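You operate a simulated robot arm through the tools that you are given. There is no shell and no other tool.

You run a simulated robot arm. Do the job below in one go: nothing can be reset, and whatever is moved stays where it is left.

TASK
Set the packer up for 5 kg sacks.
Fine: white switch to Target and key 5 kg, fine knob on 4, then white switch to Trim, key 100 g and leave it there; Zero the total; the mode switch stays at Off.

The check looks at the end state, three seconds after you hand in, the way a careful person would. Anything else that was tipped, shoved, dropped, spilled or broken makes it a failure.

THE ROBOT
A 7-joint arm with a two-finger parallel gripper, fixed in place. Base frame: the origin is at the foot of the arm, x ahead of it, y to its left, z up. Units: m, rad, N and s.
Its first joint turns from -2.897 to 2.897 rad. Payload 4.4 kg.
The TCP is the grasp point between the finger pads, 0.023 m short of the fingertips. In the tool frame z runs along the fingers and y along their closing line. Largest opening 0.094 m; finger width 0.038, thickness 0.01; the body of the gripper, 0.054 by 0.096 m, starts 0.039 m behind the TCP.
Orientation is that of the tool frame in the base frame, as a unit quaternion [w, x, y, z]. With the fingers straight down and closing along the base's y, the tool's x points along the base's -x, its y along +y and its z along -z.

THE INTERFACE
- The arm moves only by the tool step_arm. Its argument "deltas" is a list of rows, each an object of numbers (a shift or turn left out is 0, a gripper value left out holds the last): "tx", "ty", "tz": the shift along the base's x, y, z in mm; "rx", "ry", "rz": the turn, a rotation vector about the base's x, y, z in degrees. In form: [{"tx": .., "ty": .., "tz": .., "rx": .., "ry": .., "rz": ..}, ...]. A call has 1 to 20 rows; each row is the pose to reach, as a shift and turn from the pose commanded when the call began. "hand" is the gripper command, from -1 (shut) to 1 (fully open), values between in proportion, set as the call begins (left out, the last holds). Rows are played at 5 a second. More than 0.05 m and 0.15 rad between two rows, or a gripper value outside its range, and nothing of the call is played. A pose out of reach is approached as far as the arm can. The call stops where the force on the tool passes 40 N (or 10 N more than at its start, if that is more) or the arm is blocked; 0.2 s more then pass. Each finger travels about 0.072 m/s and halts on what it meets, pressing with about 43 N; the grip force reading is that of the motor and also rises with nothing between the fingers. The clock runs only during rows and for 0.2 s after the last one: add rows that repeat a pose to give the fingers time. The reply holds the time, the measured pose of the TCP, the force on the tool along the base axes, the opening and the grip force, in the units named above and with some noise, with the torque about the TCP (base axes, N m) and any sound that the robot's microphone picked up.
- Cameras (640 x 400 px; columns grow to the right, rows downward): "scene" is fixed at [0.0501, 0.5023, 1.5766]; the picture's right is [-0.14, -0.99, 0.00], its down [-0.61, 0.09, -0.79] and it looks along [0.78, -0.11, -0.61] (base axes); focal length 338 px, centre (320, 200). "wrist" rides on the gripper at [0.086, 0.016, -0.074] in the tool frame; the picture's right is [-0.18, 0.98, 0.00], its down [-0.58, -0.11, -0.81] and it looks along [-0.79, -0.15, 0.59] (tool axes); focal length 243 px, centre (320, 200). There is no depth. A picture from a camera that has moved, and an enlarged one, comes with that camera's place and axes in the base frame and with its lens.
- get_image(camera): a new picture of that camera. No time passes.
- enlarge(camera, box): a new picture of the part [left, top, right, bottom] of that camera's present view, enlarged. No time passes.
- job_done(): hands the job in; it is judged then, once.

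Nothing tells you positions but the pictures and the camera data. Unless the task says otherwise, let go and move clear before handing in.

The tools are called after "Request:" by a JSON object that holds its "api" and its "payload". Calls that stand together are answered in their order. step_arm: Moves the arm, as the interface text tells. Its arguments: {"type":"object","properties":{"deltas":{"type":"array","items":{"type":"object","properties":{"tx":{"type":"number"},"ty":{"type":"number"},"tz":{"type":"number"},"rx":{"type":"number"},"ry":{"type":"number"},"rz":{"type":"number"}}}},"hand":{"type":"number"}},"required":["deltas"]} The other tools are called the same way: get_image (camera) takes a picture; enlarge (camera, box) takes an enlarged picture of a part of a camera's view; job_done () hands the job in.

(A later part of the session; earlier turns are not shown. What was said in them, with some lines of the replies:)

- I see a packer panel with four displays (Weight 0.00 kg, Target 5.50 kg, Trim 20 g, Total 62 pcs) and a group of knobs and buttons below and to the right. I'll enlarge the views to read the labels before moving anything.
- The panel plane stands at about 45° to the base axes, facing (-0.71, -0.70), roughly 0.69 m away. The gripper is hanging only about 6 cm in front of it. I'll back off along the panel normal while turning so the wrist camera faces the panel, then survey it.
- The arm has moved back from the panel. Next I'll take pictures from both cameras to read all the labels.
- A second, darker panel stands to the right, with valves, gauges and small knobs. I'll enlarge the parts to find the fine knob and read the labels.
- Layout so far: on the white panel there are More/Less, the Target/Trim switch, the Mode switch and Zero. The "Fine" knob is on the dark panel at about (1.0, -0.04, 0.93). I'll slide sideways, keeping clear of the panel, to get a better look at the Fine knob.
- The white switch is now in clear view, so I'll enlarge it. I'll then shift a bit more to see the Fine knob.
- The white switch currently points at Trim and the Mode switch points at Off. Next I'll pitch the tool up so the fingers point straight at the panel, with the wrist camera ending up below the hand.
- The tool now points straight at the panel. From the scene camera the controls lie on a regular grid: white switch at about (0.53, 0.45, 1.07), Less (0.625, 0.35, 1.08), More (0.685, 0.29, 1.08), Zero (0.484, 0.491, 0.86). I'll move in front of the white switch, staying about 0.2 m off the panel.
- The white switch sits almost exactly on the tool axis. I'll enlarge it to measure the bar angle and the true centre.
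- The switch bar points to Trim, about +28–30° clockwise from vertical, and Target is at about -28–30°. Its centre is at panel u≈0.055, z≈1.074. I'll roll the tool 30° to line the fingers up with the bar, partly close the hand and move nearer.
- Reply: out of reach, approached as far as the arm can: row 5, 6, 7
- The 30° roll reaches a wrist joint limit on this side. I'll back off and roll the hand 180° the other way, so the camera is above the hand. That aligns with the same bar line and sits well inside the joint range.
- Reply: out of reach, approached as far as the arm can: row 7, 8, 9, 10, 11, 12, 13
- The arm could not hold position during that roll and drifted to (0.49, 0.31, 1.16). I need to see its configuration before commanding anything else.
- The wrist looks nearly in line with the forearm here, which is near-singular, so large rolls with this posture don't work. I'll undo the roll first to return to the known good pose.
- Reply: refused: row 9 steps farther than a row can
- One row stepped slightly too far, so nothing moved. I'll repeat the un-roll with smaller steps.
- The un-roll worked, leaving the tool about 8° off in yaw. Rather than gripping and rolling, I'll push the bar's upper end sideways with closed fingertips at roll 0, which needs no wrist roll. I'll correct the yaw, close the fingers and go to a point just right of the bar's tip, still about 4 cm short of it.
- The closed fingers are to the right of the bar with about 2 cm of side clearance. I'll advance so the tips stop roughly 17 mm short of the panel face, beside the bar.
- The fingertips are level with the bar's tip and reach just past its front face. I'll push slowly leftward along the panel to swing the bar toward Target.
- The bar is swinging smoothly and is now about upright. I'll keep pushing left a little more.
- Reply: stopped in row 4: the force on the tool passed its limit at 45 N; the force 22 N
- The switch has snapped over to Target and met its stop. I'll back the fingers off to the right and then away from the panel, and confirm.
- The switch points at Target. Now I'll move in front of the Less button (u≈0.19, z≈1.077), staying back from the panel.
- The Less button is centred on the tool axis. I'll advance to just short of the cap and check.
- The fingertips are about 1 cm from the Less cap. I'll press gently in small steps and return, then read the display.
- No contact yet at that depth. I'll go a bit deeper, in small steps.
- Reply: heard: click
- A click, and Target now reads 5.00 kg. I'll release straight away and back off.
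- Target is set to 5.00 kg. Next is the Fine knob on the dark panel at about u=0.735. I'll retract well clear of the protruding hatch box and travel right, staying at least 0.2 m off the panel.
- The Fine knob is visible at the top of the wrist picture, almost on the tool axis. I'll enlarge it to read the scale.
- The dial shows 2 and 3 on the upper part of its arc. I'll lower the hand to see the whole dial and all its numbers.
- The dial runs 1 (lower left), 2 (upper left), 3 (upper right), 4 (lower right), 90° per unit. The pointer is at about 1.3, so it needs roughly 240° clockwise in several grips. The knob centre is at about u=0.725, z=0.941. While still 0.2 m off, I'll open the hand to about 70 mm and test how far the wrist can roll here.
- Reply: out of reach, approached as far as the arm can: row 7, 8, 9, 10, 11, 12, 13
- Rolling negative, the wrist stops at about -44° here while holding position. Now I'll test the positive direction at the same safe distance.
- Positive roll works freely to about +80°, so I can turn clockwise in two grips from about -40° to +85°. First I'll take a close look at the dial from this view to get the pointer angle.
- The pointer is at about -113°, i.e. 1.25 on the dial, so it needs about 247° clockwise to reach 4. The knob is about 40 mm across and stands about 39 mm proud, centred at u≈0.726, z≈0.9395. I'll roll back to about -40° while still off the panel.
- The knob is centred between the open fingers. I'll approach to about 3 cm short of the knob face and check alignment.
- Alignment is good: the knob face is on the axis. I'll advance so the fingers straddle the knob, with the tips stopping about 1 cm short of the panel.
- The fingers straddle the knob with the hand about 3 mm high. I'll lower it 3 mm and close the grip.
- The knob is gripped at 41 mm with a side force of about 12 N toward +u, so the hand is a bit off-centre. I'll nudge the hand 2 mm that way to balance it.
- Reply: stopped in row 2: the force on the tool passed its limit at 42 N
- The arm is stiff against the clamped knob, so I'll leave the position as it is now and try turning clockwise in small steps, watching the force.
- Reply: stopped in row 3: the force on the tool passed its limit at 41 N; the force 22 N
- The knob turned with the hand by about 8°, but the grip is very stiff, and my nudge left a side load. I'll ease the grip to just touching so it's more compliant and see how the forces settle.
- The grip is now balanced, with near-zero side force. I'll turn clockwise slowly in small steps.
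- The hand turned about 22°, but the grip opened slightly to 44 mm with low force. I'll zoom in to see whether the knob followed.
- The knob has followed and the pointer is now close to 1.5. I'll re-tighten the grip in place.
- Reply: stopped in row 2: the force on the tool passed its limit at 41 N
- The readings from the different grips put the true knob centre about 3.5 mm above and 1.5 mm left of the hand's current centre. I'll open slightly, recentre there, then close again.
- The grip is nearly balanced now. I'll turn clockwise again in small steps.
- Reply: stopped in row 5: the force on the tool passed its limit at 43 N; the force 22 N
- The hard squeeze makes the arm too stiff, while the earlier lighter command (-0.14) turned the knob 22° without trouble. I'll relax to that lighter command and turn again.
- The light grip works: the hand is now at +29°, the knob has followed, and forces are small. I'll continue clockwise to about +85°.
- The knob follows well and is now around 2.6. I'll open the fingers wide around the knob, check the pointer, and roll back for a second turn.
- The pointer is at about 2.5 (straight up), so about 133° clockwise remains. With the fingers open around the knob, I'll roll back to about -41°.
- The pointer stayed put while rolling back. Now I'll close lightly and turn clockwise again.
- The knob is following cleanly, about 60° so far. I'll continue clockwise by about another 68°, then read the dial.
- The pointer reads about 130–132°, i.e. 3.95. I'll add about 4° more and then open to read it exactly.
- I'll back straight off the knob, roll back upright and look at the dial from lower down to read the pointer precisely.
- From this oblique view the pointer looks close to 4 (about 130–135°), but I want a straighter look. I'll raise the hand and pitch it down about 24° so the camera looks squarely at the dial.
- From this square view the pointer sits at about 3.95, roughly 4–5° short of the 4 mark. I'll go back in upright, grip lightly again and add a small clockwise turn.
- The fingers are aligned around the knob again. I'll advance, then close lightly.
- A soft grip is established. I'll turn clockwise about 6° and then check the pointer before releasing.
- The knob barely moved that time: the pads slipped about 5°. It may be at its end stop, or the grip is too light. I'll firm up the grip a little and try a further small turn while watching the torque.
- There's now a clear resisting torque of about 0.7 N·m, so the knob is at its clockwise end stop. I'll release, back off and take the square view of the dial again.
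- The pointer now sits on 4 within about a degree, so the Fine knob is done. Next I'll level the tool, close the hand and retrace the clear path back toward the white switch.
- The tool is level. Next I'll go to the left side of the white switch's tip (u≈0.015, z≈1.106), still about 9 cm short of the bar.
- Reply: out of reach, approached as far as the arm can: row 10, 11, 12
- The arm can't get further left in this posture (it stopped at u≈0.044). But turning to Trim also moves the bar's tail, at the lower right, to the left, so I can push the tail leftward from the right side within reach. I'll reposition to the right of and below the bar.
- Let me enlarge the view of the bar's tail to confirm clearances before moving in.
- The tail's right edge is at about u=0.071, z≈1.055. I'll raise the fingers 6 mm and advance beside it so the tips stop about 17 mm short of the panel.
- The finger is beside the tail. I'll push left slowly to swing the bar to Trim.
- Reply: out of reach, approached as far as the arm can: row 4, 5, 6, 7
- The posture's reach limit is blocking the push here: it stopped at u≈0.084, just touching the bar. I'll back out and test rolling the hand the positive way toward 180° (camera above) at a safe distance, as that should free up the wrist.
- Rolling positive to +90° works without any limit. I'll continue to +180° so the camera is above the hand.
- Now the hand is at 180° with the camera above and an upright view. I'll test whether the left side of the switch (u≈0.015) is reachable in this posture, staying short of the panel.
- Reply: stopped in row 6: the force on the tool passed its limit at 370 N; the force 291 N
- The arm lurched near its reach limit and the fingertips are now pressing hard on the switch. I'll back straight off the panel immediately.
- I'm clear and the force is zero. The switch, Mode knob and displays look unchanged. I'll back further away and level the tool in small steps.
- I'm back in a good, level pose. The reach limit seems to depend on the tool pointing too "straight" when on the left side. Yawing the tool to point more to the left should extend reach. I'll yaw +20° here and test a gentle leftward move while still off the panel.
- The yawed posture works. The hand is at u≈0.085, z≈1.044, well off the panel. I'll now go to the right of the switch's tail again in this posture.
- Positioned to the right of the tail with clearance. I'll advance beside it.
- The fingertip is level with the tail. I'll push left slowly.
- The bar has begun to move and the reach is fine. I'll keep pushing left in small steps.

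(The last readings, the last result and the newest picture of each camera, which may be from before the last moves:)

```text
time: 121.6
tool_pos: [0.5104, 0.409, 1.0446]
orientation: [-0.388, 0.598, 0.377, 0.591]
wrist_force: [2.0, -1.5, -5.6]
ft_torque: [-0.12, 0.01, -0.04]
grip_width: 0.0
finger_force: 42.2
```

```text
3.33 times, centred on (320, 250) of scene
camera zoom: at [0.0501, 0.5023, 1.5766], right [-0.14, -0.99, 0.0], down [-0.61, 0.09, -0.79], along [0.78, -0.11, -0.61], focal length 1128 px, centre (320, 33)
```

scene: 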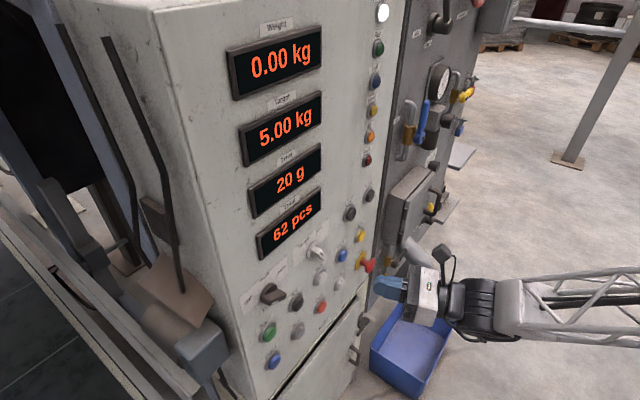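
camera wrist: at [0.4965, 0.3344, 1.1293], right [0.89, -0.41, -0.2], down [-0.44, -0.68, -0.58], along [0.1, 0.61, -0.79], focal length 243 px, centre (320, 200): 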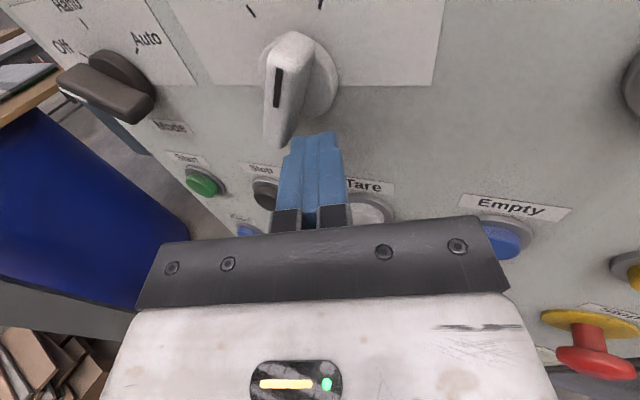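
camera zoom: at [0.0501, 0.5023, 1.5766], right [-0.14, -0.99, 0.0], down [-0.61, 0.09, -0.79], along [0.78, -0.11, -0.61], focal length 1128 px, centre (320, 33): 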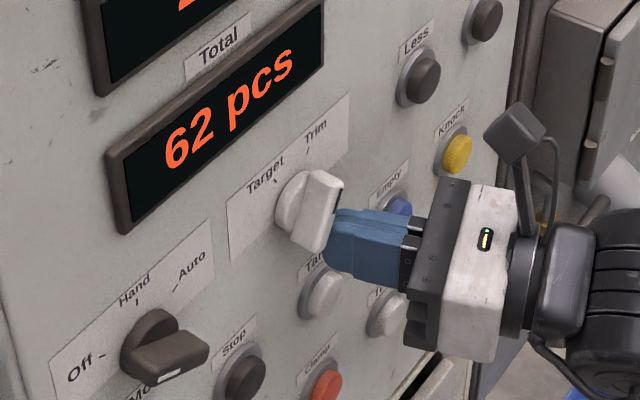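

The bar has swung over toward Trim. I'll push slightly further to make sure it seats, then compare with the original Trim position.

Request:
{"api": "step_arm", "payload": {"deltas": [{"tx": -1.5, "ty": 1.5}, {"tx": -3, "ty": 3}, {"tx": -4, "ty": 4}]}}

Request:
{"api": "enlarge", "payload": {"camera": "scene", "box": [250, 230, 330, 310]}}

Request:
{"api": "enlarge", "payload": {"camera": "wrist", "box": [200, 0, 400, 160]}}

```text
time: 122.1
tool_pos: [0.5099, 0.4097, 1.0452]
orientation: [-0.387, 0.6, 0.374, 0.592]
wrist_force: [12.0, -14.4, -0.4]
ft_torque: [0.24, 0.25, -0.33]
grip_width: 0.0
finger_force: 42.2
stopped in row 2: the force on the tool passed its limit at 46 N (the readings are from after the stop); the commanded pose is now the measured one
```

```text
5.00 times, centred on (290, 270) of scene
camera zoom: at [0.0501, 0.5023, 1.5766], right [-0.14, -0.99, 0.0], down [-0.61, 0.09, -0.79], along [0.78, -0.11, -0.61], focal length 1692 px, centre (470, -150)
```

zoom: 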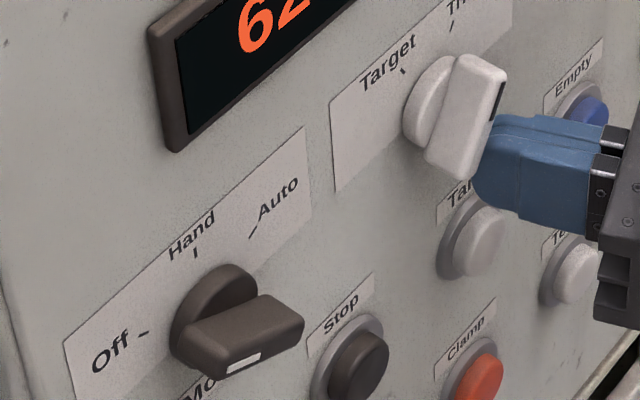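

```text
2.50 times, centred on (300, 80) of wrist
camera zoom: at [0.4955, 0.3349, 1.1293], right [0.89, -0.41, -0.2], down [-0.45, -0.68, -0.58], along [0.1, 0.61, -0.79], focal length 606 px, centre (370, 500)
```

zoom: 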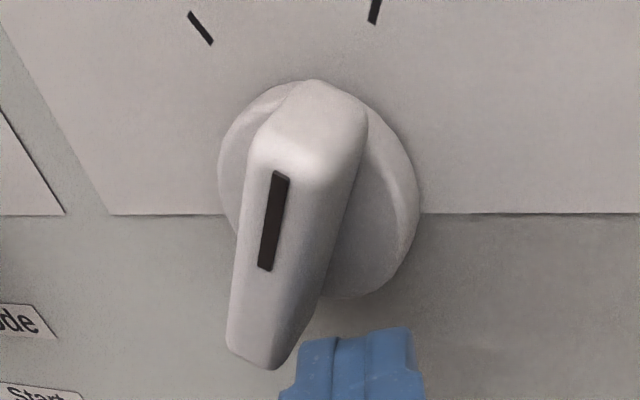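

The switch matches its original Trim position and is against the stop. I'll back off to the right and away, then move in front of More (u≈0.279, z≈1.08), squaring the tool up again.

Request:
{"api": "step_arm", "payload": {"deltas": [{"tx": 5, "ty": -5}, {"tx": 11, "ty": -11}, {"tx": -9, "ty": -31}, {"tx": -34, "ty": -56}, {"tx": -10, "ty": -77, "tz": 6, "rz": -4}, {"tx": 14, "ty": -98, "tz": 12, "rz": -8}, {"tx": 38, "ty": -119, "tz": 18, "rz": -12}, {"tx": 62, "ty": -140, "tz": 24, "rz": -16}, {"tx": 87, "ty": -161, "tz": 30, "rz": -20}, {"tx": 112, "ty": -183, "tz": 36, "rz": -20}, {"tx": 112, "ty": -183, "tz": 36, "rz": -20}]}}

Request:
{"api": "get_image", "payload": {"camera": "wrist"}}

Request:
{"api": "get_image", "payload": {"camera": "scene"}}

```text
time: 124.5
tool_pos: [0.6231, 0.2268, 1.0805]
orientation: [-0.278, 0.655, 0.266, 0.65]
wrist_force: [-0.8, 0.4, 0.7]
ft_torque: [0.01, -0.01, 0.01]
grip_width: 0.0001
finger_force: 42.6
```

```text
taken
camera wrist: at [0.5836, 0.1627, 1.1653], right [0.7, -0.69, -0.2], down [-0.65, -0.49, -0.58], along [0.3, 0.54, -0.79], focal length 243 px, centre (320, 200)
```

wrist: 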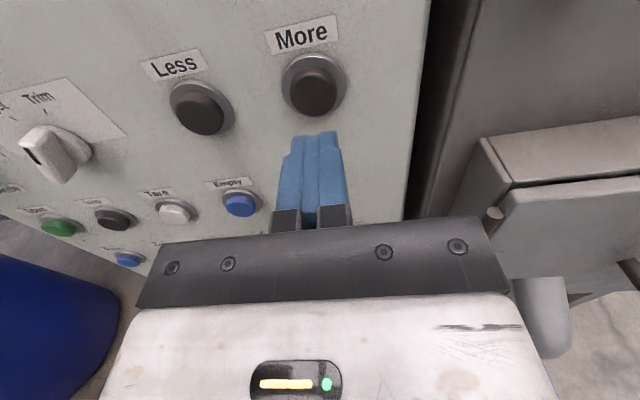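

```text
taken
```

scene: 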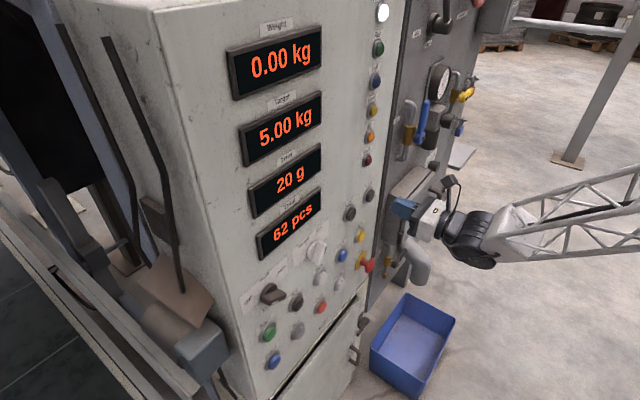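

The More button is centred and the Trim switch is set. I'll press More once and read the Trim display to learn the step size.

Request:
{"api": "step_arm", "payload": {"deltas": [{"tx": 10, "ty": 12}, {"tx": 20, "ty": 22}, {"tx": 29, "ty": 31}, {"tx": 36, "ty": 38}, {"tx": 40, "ty": 42}, {"tx": 42, "ty": 44}, {"tx": 36, "ty": 38}, {"tx": 29, "ty": 31}, {"tx": 29, "ty": 31}]}}

Request:
{"api": "enlarge", "payload": {"camera": "scene", "box": [220, 0, 400, 260]}}

Request:
{"api": "get_image", "payload": {"camera": "wrist"}}

```text
time: 126.5
tool_pos: [0.6503, 0.2571, 1.0804]
orientation: [-0.279, 0.655, 0.266, 0.65]
wrist_force: [0.8, -0.2, 0.6]
ft_torque: [0.01, -0.01, 0.0]
grip_width: 0.0
finger_force: 42.7
heard: click
```

```text
1.54 times, centred on (310, 130) of scene
camera zoom: at [0.0501, 0.5023, 1.5766], right [-0.14, -0.99, 0.0], down [-0.61, 0.09, -0.79], along [0.78, -0.11, -0.61], focal length 521 px, centre (335, 308)
```

zoom: 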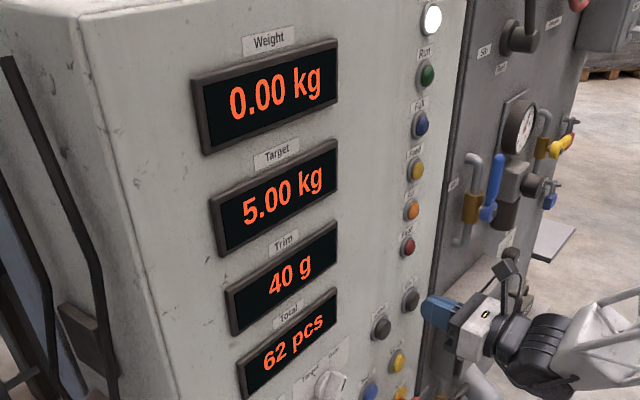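

```text
taken
camera wrist: at [0.611, 0.1925, 1.1648], right [0.7, -0.69, -0.2], down [-0.65, -0.49, -0.58], along [0.3, 0.54, -0.79], focal length 243 px, centre (320, 200)
```

wrist: 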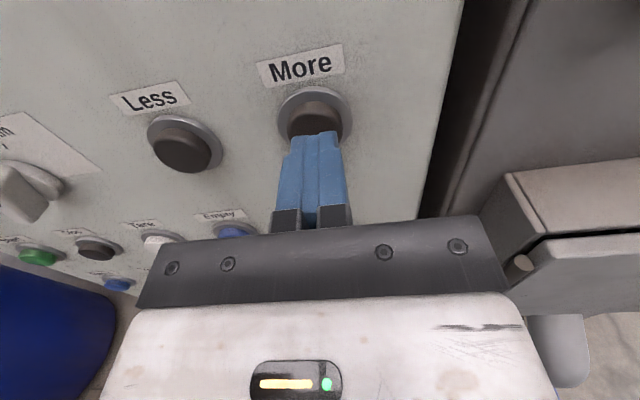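

One click took Trim to 40 g, so the step is 20 g and three more presses are needed. I'll press again.

Request:
{"api": "step_arm", "payload": {"deltas": [{"tx": 7, "ty": 7}, {"tx": 11, "ty": 11}, {"tx": 13, "ty": 13}, {"tx": 7, "ty": 7}, {"tx": 0, "ty": 0}, {"tx": 0, "ty": 0}]}}

Request:
{"api": "enlarge", "payload": {"camera": "scene", "box": [220, 80, 400, 260]}}

```text
time: 127.9
tool_pos: [0.6506, 0.2578, 1.0801]
orientation: [-0.279, 0.655, 0.265, 0.65]
wrist_force: [0.7, 0.3, 0.0]
ft_torque: [0.02, 0.01, -0.01]
grip_width: 0.0
finger_force: 42.4
heard: click
```

```text
2.22 times, centred on (310, 170) of scene
camera zoom: at [0.0501, 0.5023, 1.5766], right [-0.14, -0.99, 0.0], down [-0.61, 0.09, -0.79], along [0.78, -0.11, -0.61], focal length 752 px, centre (342, 267)
```

zoom: 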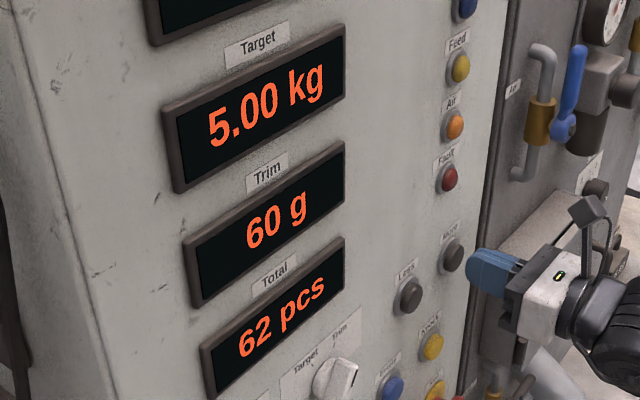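

Trim reads 60 g. Pressing More again.

Request:
{"api": "step_arm", "payload": {"deltas": [{"tx": 7, "ty": 7}, {"tx": 11, "ty": 11}, {"tx": 13, "ty": 13}, {"tx": 7, "ty": 7}, {"tx": 0, "ty": 0}, {"tx": 0, "ty": 0}]}}

Request:
{"api": "enlarge", "payload": {"camera": "scene", "box": [220, 80, 400, 260]}}

```text
time: 129.3
tool_pos: [0.6511, 0.2585, 1.0822]
orientation: [-0.278, 0.655, 0.265, 0.65]
wrist_force: [0.3, -0.1, 0.4]
ft_torque: [0.01, 0.05, 0.01]
grip_width: 0.0004
finger_force: 42.5
heard: click
```

```text
2.22 times, centred on (310, 170) of scene
camera zoom: at [0.0501, 0.5023, 1.5766], right [-0.14, -0.99, 0.0], down [-0.61, 0.09, -0.79], along [0.78, -0.11, -0.61], focal length 752 px, centre (342, 267)
```

zoom: 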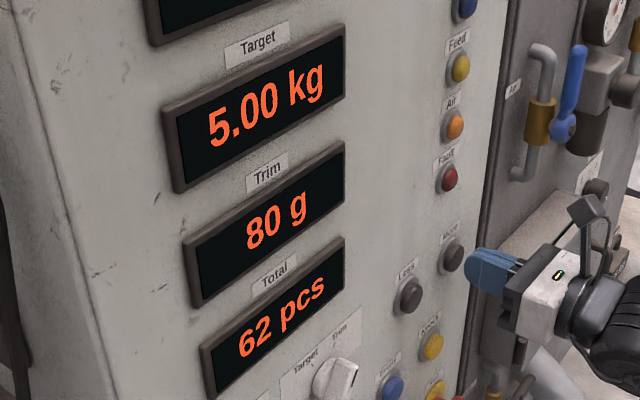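

Trim reads 80 g. I'll press More one last time and back off.

Request:
{"api": "step_arm", "payload": {"deltas": [{"tx": 7, "ty": 7}, {"tx": 11, "ty": 11}, {"tx": 13, "ty": 13}, {"tx": 7, "ty": 7}, {"tx": 0, "ty": 0}, {"tx": -12, "ty": -12}, {"tx": -28, "ty": -28}]}}

Request:
{"api": "enlarge", "payload": {"camera": "scene", "box": [220, 80, 400, 260]}}

```text
time: 130.9
tool_pos: [0.6226, 0.2308, 1.0798]
orientation: [-0.278, 0.655, 0.265, 0.651]
wrist_force: [-0.7, 0.1, -0.4]
ft_torque: [-0.02, -0.02, 0.04]
grip_width: 0.0
finger_force: 42.4
heard: click
```

```text
2.22 times, centred on (310, 170) of scene
camera zoom: at [0.0501, 0.5023, 1.5766], right [-0.14, -0.99, 0.0], down [-0.61, 0.09, -0.79], along [0.78, -0.11, -0.61], focal length 752 px, centre (342, 267)
```

zoom: 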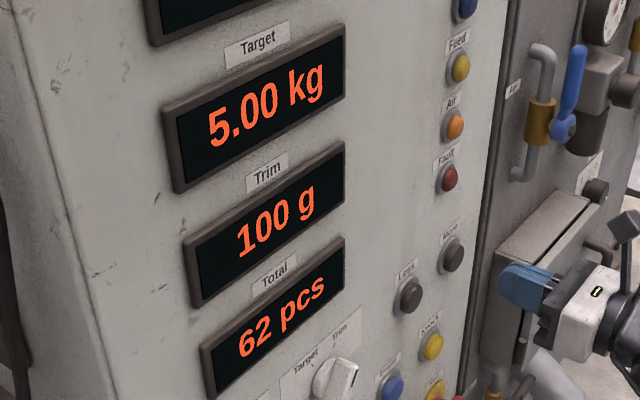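

Trim reads 100 g. Next is Zero, at the lower left (u≈-0.008, z≈0.861). To avoid the wrist singularity that caused the lurch, I'll use a pitched-down tool with the camera on the outer side, as at the start. First I'll back off and roll back to 0° at a spot that worked before.

Request:
{"api": "step_arm", "payload": {"deltas": [{"tx": -20, "ty": -15, "tz": 3}, {"tx": -45, "ty": -25, "tz": 7}, {"tx": -75, "ty": -28, "tz": 11}, {"tx": -105, "ty": -24, "tz": 16}, {"tx": -129, "ty": -18, "tz": 20, "rx": -3, "ry": -3}, {"tx": -129, "ty": -18, "tz": 20, "rx": -8.5, "ry": -8.5}, {"tx": -129, "ty": -18, "tz": 20, "rx": -14, "ry": -14}, {"tx": -129, "ty": -18, "tz": 20, "rx": -19.5, "ry": -19.5}, {"tx": -129, "ty": -18, "tz": 20, "rx": -25, "ry": -25}, {"tx": -129, "ty": -18, "tz": 20, "rx": -30.5, "ry": -30.5}, {"tx": -129, "ty": -18, "tz": 20, "rx": -36, "ry": -36}, {"tx": -129, "ty": -18, "tz": 20, "rx": -41.5, "ry": -41.5}, {"tx": -129, "ty": -18, "tz": 20, "rx": -47, "ry": -47}, {"tx": -129, "ty": -18, "tz": 20, "rx": -52.5, "ry": -52.5}, {"tx": -129, "ty": -18, "tz": 20, "rx": -58, "ry": -58}, {"tx": -129, "ty": -18, "tz": 20, "rx": -63.6, "ry": -63.6}]}}

Request:
{"api": "step_arm", "payload": {"deltas": [{"rx": -5.5, "ry": -5.5}, {"rx": -11, "ry": -11}, {"rx": -16.5, "ry": -16.5}, {"rx": -22, "ry": -22}, {"rx": -27.5, "ry": -27.5}, {"rx": -33, "ry": -33}, {"rx": -38.5, "ry": -38.5}, {"rx": -44, "ry": -44}, {"rx": -49.5, "ry": -49.5}, {"rx": -55, "ry": -55}, {"rx": -60.5, "ry": -60.5}, {"rx": -62, "ry": -62}, {"rx": -62, "ry": -62}]}}

Request:
{"api": "get_image", "payload": {"camera": "scene"}}

```text
time: 134.3
tool_pos: [0.4938, 0.2131, 1.0999]
orientation: [0.264, 0.277, 0.652, 0.654]
wrist_force: [-0.2, -1.0, 0.3]
ft_torque: [-0.01, -0.01, -0.04]
grip_width: 0.0002
finger_force: 42.5
```

```text
time: 137.1
tool_pos: [0.4925, 0.2133, 1.1014]
orientation: [0.645, -0.25, 0.662, 0.289]
wrist_force: [0.0, 0.6, -0.1]
ft_torque: [0.03, -0.01, 0.01]
grip_width: 0.0001
finger_force: 42.3
```

```text
taken
```

scene: 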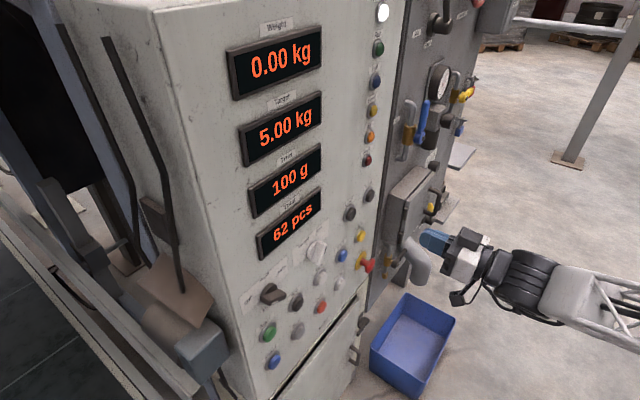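

Back at roll 0 with no limits hit. Now I'll pitch the tool down 45° in place.

Request:
{"api": "step_arm", "payload": {"deltas": [{"rx": -4.5, "ry": 4.5}, {"rx": -9, "ry": 9}, {"rx": -13.5, "ry": 13.5}, {"rx": -18, "ry": 18}, {"rx": -22.5, "ry": 22.5}, {"rx": -27, "ry": 27}, {"rx": -31.8, "ry": 31.8}, {"rx": -31.8, "ry": 31.8}]}}

Request:
{"api": "get_image", "payload": {"camera": "scene"}}

Request:
{"api": "get_image", "payload": {"camera": "wrist"}}

```text
time: 138.9
tool_pos: [0.4939, 0.2116, 1.0997]
orientation: [0.35, -0.327, 0.864, 0.155]
wrist_force: [-1.3, 0.5, -0.9]
ft_torque: [-0.01, 0.01, 0.0]
grip_width: 0.0
finger_force: 42.4
```

```text
taken
```

scene: 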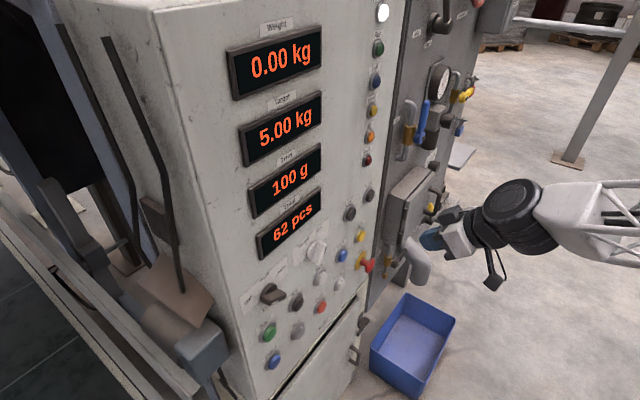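

```text
taken
camera wrist: at [0.3983, 0.148, 1.0919], right [-0.56, 0.81, 0.17], down [-0.02, -0.21, 0.98], along [0.83, 0.55, 0.13], focal length 243 px, centre (320, 200)
```

wrist: 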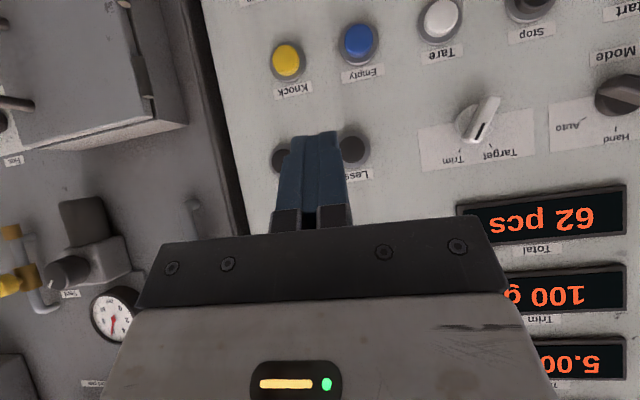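

The tool is pitched 45° down and the view is good. I'll move left and down toward Zero, keeping about 0.19 m off the panel, in small steps.

Request:
{"api": "step_arm", "payload": {"deltas": [{"tx": -15, "ty": 14, "tz": -10}, {"tx": -30, "ty": 28, "tz": -20}, {"tx": -45, "ty": 42, "tz": -30}, {"tx": -60, "ty": 56, "tz": -45}, {"tx": -75, "ty": 70, "tz": -60}, {"tx": -90, "ty": 84, "tz": -75}, {"tx": -90, "ty": 84, "tz": -75}]}}

Request:
{"api": "get_image", "payload": {"camera": "wrist"}}

```text
time: 140.5
tool_pos: [0.4055, 0.2971, 1.0267]
orientation: [0.35, -0.327, 0.864, 0.156]
wrist_force: [-0.9, 0.1, -0.3]
ft_torque: [-0.02, 0.02, 0.04]
grip_width: 0.0
finger_force: 42.1
```

```text
taken
camera wrist: at [0.3095, 0.2332, 1.0163], right [-0.56, 0.81, 0.17], down [-0.02, -0.22, 0.98], along [0.83, 0.55, 0.14], focal length 243 px, centre (320, 200)
```

wrist: 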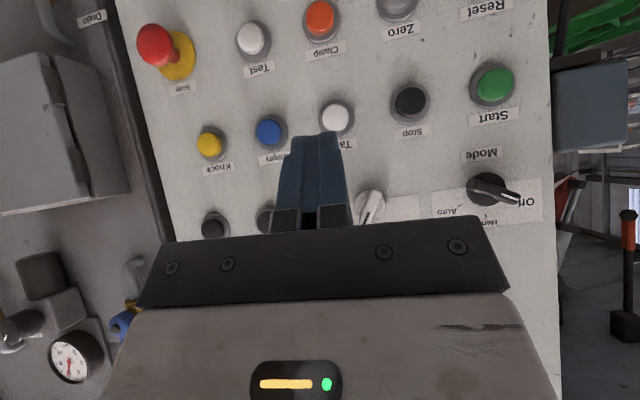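

Still in reach and stable. Zero and Reset are visible at the top of the view. I'll continue left and down.

Request:
{"api": "step_arm", "payload": {"deltas": [{"tx": -10, "ty": 10, "tz": -21}, {"tx": -19, "ty": 21, "tz": -42}, {"tx": -29, "ty": 31, "tz": -63}, {"tx": -39, "ty": 41, "tz": -84}, {"tx": -48, "ty": 52, "tz": -105}, {"tx": -58, "ty": 62, "tz": -127}, {"tx": -58, "ty": 62, "tz": -127}]}}

Request:
{"api": "get_image", "payload": {"camera": "wrist"}}

Request:
{"api": "get_image", "payload": {"camera": "scene"}}

```text
time: 142.1
tool_pos: [0.3459, 0.358, 0.8973]
orientation: [0.349, -0.327, 0.864, 0.156]
wrist_force: [1.6, 0.1, -0.3]
ft_torque: [0.01, -0.02, 0.01]
grip_width: 0.0001
finger_force: 42.5
```

```text
taken
camera wrist: at [0.2504, 0.2937, 0.8889], right [-0.56, 0.81, 0.17], down [-0.02, -0.22, 0.98], along [0.83, 0.55, 0.14], focal length 243 px, centre (320, 200)
```

wrist: 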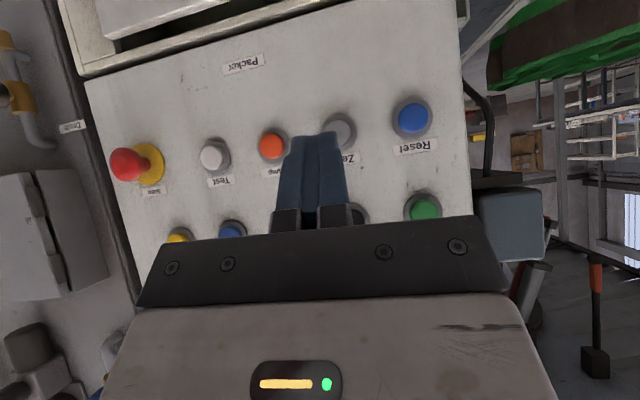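

```text
taken
```

scene: 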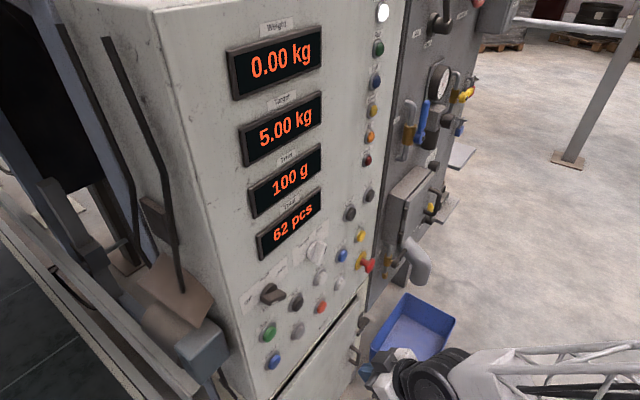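

The pitched-down posture reaches the Zero button easily. Zero is centred at about u=-0.006, z≈0.856. I'll move in to about 5 cm short of contact.

Request:
{"api": "step_arm", "payload": {"deltas": [{"tx": 15, "ty": 14, "tz": -8}, {"tx": 30, "ty": 28, "tz": -16}, {"tx": 45, "ty": 42, "tz": -24}, {"tx": 60, "ty": 56, "tz": -32}, {"tx": 74, "ty": 70, "tz": -36}, {"tx": 74, "ty": 70, "tz": -36}]}}

Request:
{"api": "get_image", "payload": {"camera": "wrist"}}

Request:
{"api": "enlarge", "payload": {"camera": "scene", "box": [230, 250, 390, 380]}}

```text
time: 143.5
tool_pos: [0.4205, 0.4283, 0.8618]
orientation: [0.35, -0.327, 0.864, 0.155]
wrist_force: [-0.9, -0.2, -0.7]
ft_torque: [0.01, 0.03, 0.03]
grip_width: 0.0001
finger_force: 42.6
```

```text
taken
camera wrist: at [0.3249, 0.3644, 0.8531], right [-0.56, 0.81, 0.17], down [-0.02, -0.22, 0.98], along [0.83, 0.55, 0.14], focal length 243 px, centre (320, 200)
```

wrist: 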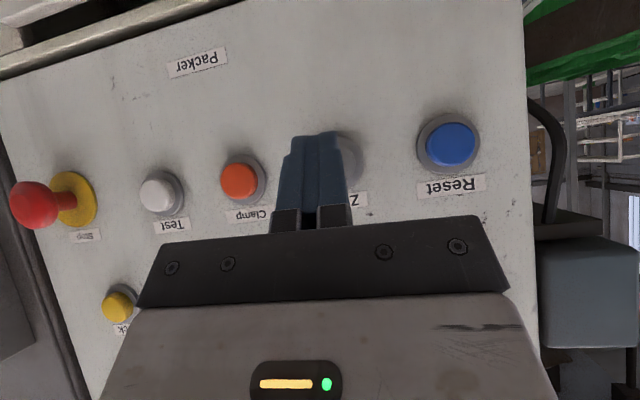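

```text
3.08 times, centred on (310, 315) of scene
camera zoom: at [0.0501, 0.5023, 1.5766], right [-0.14, -0.99, 0.0], down [-0.61, 0.09, -0.79], along [0.78, -0.11, -0.61], focal length 1041 px, centre (351, -154)
```

zoom: 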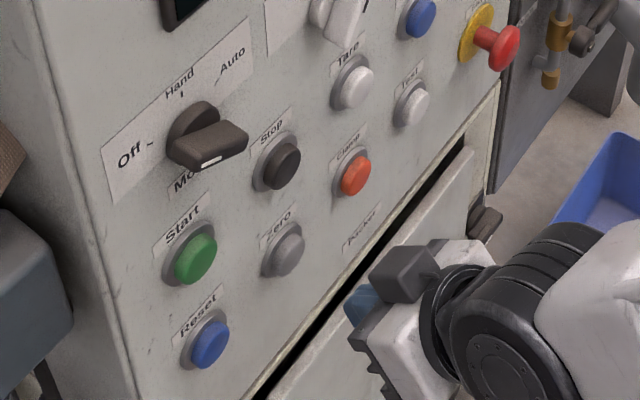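

The fingertips are aligned with Zero, clear of Clamp and Reset. I'll advance to just before contact, then press in small steps.

Request:
{"api": "step_arm", "payload": {"deltas": [{"tx": 10, "ty": 10, "tz": -2}, {"tx": 20, "ty": 20, "tz": -2}, {"tx": 28, "ty": 28, "tz": -2}, {"tx": 33, "ty": 33, "tz": -2}, {"tx": 36, "ty": 36, "tz": -2}]}}

Request:
{"api": "get_image", "payload": {"camera": "wrist"}}

Request:
{"api": "enlarge", "payload": {"camera": "scene", "box": [230, 250, 390, 380]}}

```text
time: 144.7
tool_pos: [0.4557, 0.4637, 0.8612]
orientation: [0.349, -0.327, 0.864, 0.155]
wrist_force: [-2.8, -1.4, 1.2]
ft_torque: [0.05, -0.02, -0.01]
grip_width: 0.0002
finger_force: 42.1
heard: click
```

```text
taken
camera wrist: at [0.3608, 0.4002, 0.8514], right [-0.56, 0.81, 0.17], down [-0.02, -0.21, 0.98], along [0.83, 0.55, 0.14], focal length 243 px, centre (320, 200)
```

wrist: 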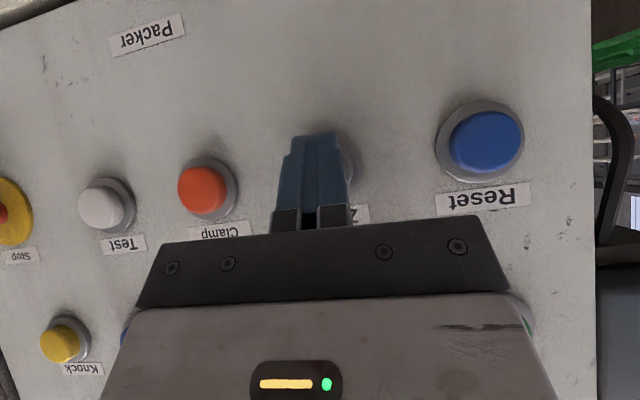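

```text
3.08 times, centred on (310, 315) of scene
camera zoom: at [0.0501, 0.5023, 1.5766], right [-0.14, -0.99, 0.0], down [-0.61, 0.09, -0.79], along [0.78, -0.11, -0.61], focal length 1041 px, centre (351, -154)
```

zoom: 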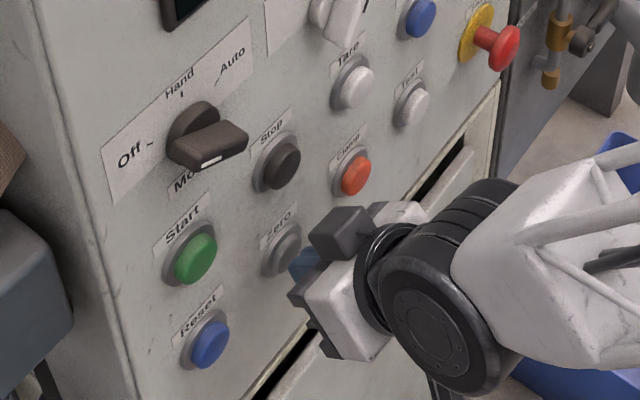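

A click was heard with light contact on Zero. I'll check the Total display before deciding whether to press further.

Request:
{"api": "enlarge", "payload": {"camera": "scene", "box": [220, 0, 400, 260]}}

```text
1.54 times, centred on (310, 130) of scene
camera zoom: at [0.0501, 0.5023, 1.5766], right [-0.14, -0.99, 0.0], down [-0.61, 0.09, -0.79], along [0.78, -0.11, -0.61], focal length 521 px, centre (335, 308)
```

zoom: 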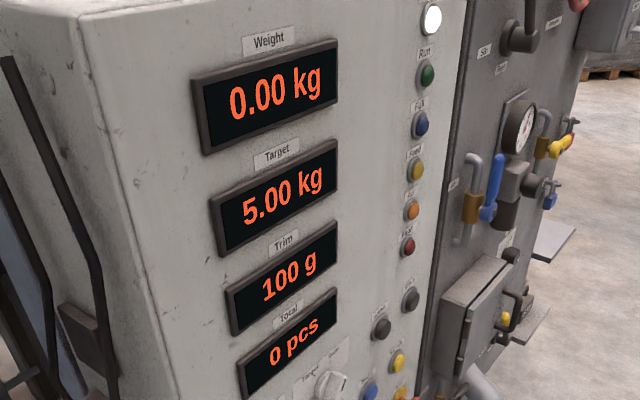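

Total now reads 0 pcs. I'll release and back well clear of the panel, then check every setting once more.

Request:
{"api": "step_arm", "payload": {"deltas": [{"tx": -10, "ty": -10}, {"tx": -25, "ty": -25}, {"tx": -45, "ty": -45}, {"tx": -65, "ty": -65, "tz": 5}, {"tx": -85, "ty": -85, "tz": 15}, {"tx": -100, "ty": -100, "tz": 25}, {"tx": -100, "ty": -100, "tz": 25}]}}

Request:
{"api": "get_image", "payload": {"camera": "wrist"}}

Request:
{"api": "get_image", "payload": {"camera": "scene"}}

Request:
{"api": "enlarge", "payload": {"camera": "scene", "box": [220, 150, 400, 380]}}

```text
time: 146.3
tool_pos: [0.3543, 0.3632, 0.8841]
orientation: [0.35, -0.326, 0.865, 0.155]
wrist_force: [-1.2, -0.2, -0.4]
ft_torque: [0.01, 0.03, 0.0]
grip_width: 0.0
finger_force: 42.3
```

```text
taken
camera wrist: at [0.2597, 0.2999, 0.875], right [-0.56, 0.81, 0.17], down [-0.02, -0.22, 0.98], along [0.83, 0.55, 0.14], focal length 243 px, centre (320, 200)
```

wrist: 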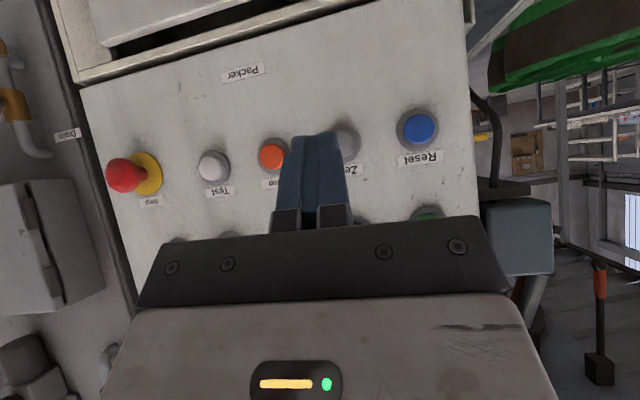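

```text
taken
```

scene: 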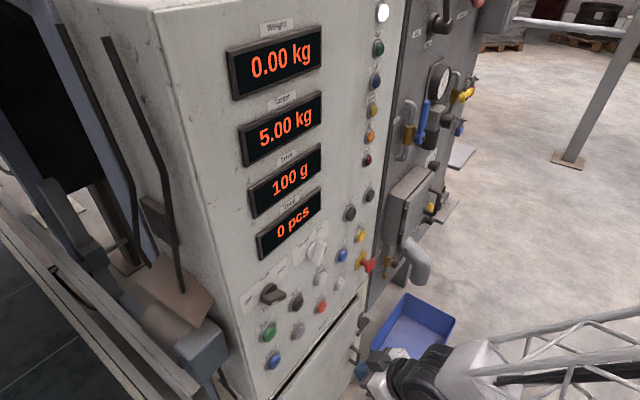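

```text
1.74 times, centred on (310, 265) of scene
camera zoom: at [0.0501, 0.5023, 1.5766], right [-0.14, -0.99, 0.0], down [-0.61, 0.09, -0.79], along [0.78, -0.11, -0.61], focal length 589 px, centre (337, 87)
```

zoom: 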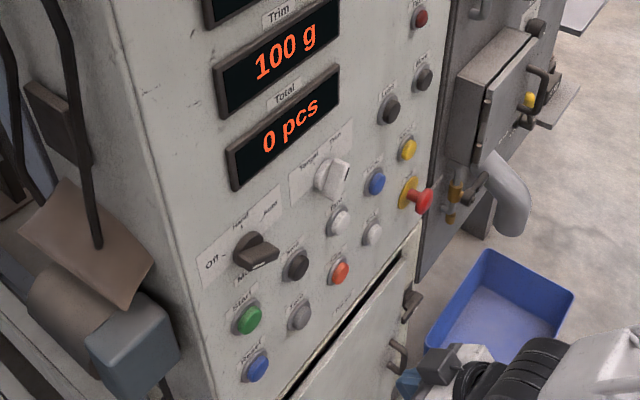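

All displays and switches read correctly: Target 5.00 kg, Trim 100 g, Total 0 pcs, the white switch on Trim, Mode on Off. I'll lift the arm to a clear parking pose and take one last look at the Fine knob.

Request:
{"api": "step_arm", "payload": {"deltas": [{"tx": 10, "ty": -14, "tz": 24}, {"tx": 24, "ty": -28, "tz": 48}, {"tx": 38, "ty": -44, "tz": 75}, {"tx": 52, "ty": -60, "tz": 100}, {"tx": 68, "ty": -78, "tz": 125}, {"tx": 84, "ty": -96, "tz": 150}, {"tx": 100, "ty": -116, "tz": 175}, {"tx": 120, "ty": -136, "tz": 200}, {"tx": 136, "ty": -152, "tz": 215}, {"tx": 136, "ty": -152, "tz": 215}]}}

Request:
{"api": "get_image", "payload": {"camera": "wrist"}}

Request:
{"api": "enlarge", "payload": {"camera": "scene", "box": [250, 230, 330, 310]}}

Request:
{"api": "enlarge", "payload": {"camera": "scene", "box": [390, 130, 470, 230]}}

```text
time: 148.5
tool_pos: [0.4916, 0.2129, 1.1022]
orientation: [0.35, -0.327, 0.864, 0.155]
wrist_force: [-0.2, 0.0, 0.5]
ft_torque: [-0.01, 0.03, 0.0]
grip_width: 0.0001
finger_force: 42.0
```

```text
taken
camera wrist: at [0.3971, 0.1485, 1.0927], right [-0.56, 0.81, 0.17], down [-0.02, -0.22, 0.98], along [0.83, 0.55, 0.14], focal length 243 px, centre (320, 200)
```

wrist: 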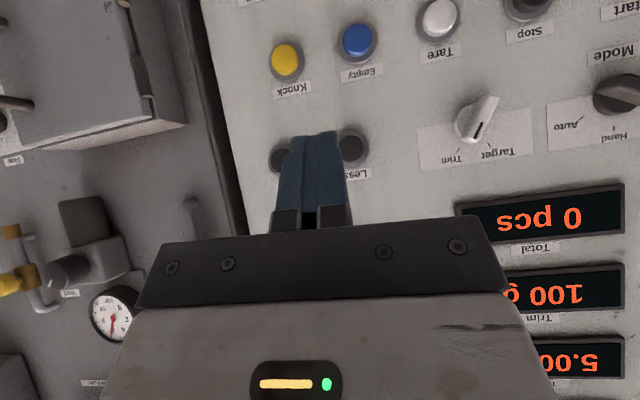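

```text
5.00 times, centred on (290, 270) of scene
camera zoom: at [0.0501, 0.5023, 1.5766], right [-0.14, -0.99, 0.0], down [-0.61, 0.09, -0.79], along [0.78, -0.11, -0.61], focal length 1692 px, centre (470, -150)
```

zoom: 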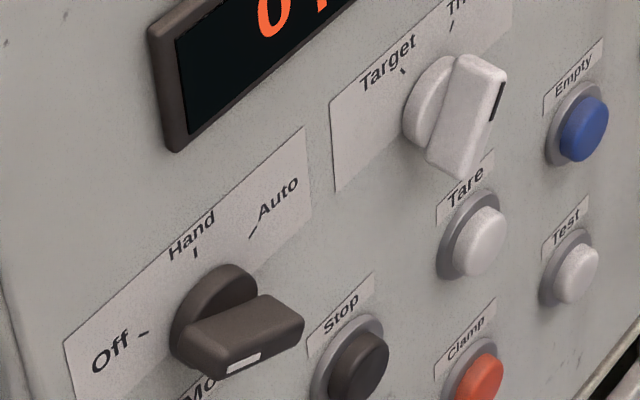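

```text
4.00 times, centred on (430, 180) of scene
camera zoom: at [0.0501, 0.5023, 1.5766], right [-0.14, -0.99, 0.0], down [-0.61, 0.09, -0.79], along [0.78, -0.11, -0.61], focal length 1354 px, centre (-120, 280)
```

zoom: 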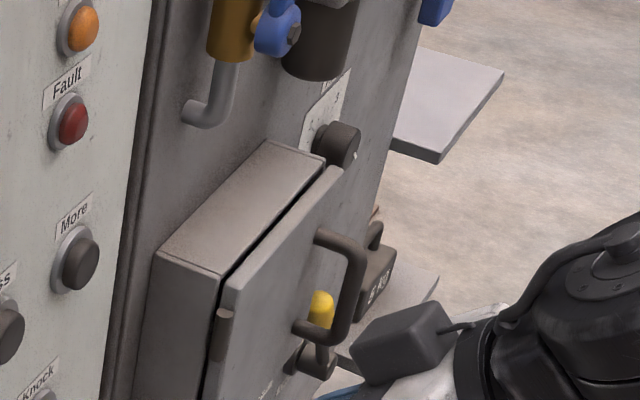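

Everything is as asked: Target 5.00 kg, Fine knob on 4, white switch on Trim with 100 g, Total 0 pcs, Mode on Off. The gripper is empty and clear of the panel, and nothing else looks moved. I'm handing in the job.

Request:
{"api": "job_done", "payload": {}}

```text
The job is handed in.
```

The packer is set up for 5 kg sacks, and I've handed the job in. At the last look before handing in:

- **Target:** the display reads 5.00 kg (one press of Less from 5.50).
- **Fine knob:** it is on 4, up against its end stop. I read the pointer within about a degree of the mark.
- **Trim:** the display reads 100 g, and the white switch is left on Trim.
- **Total:** I pressed Zero and it reads 0 pcs.
- **Mode switch:** it is still at Off; I never touched it.

**Hard contact:** while I was moving toward the white switch, the arm lurched at its reach limit. It pressed the fingertips hard onto the switch, peaking at 370 N. I backed off at once and saw no damage. The switch turned normally to Trim afterwards, and the displays hadn't changed. I didn't see anything else moved or knocked. The arm is parked clear of the panel with the gripper empty.
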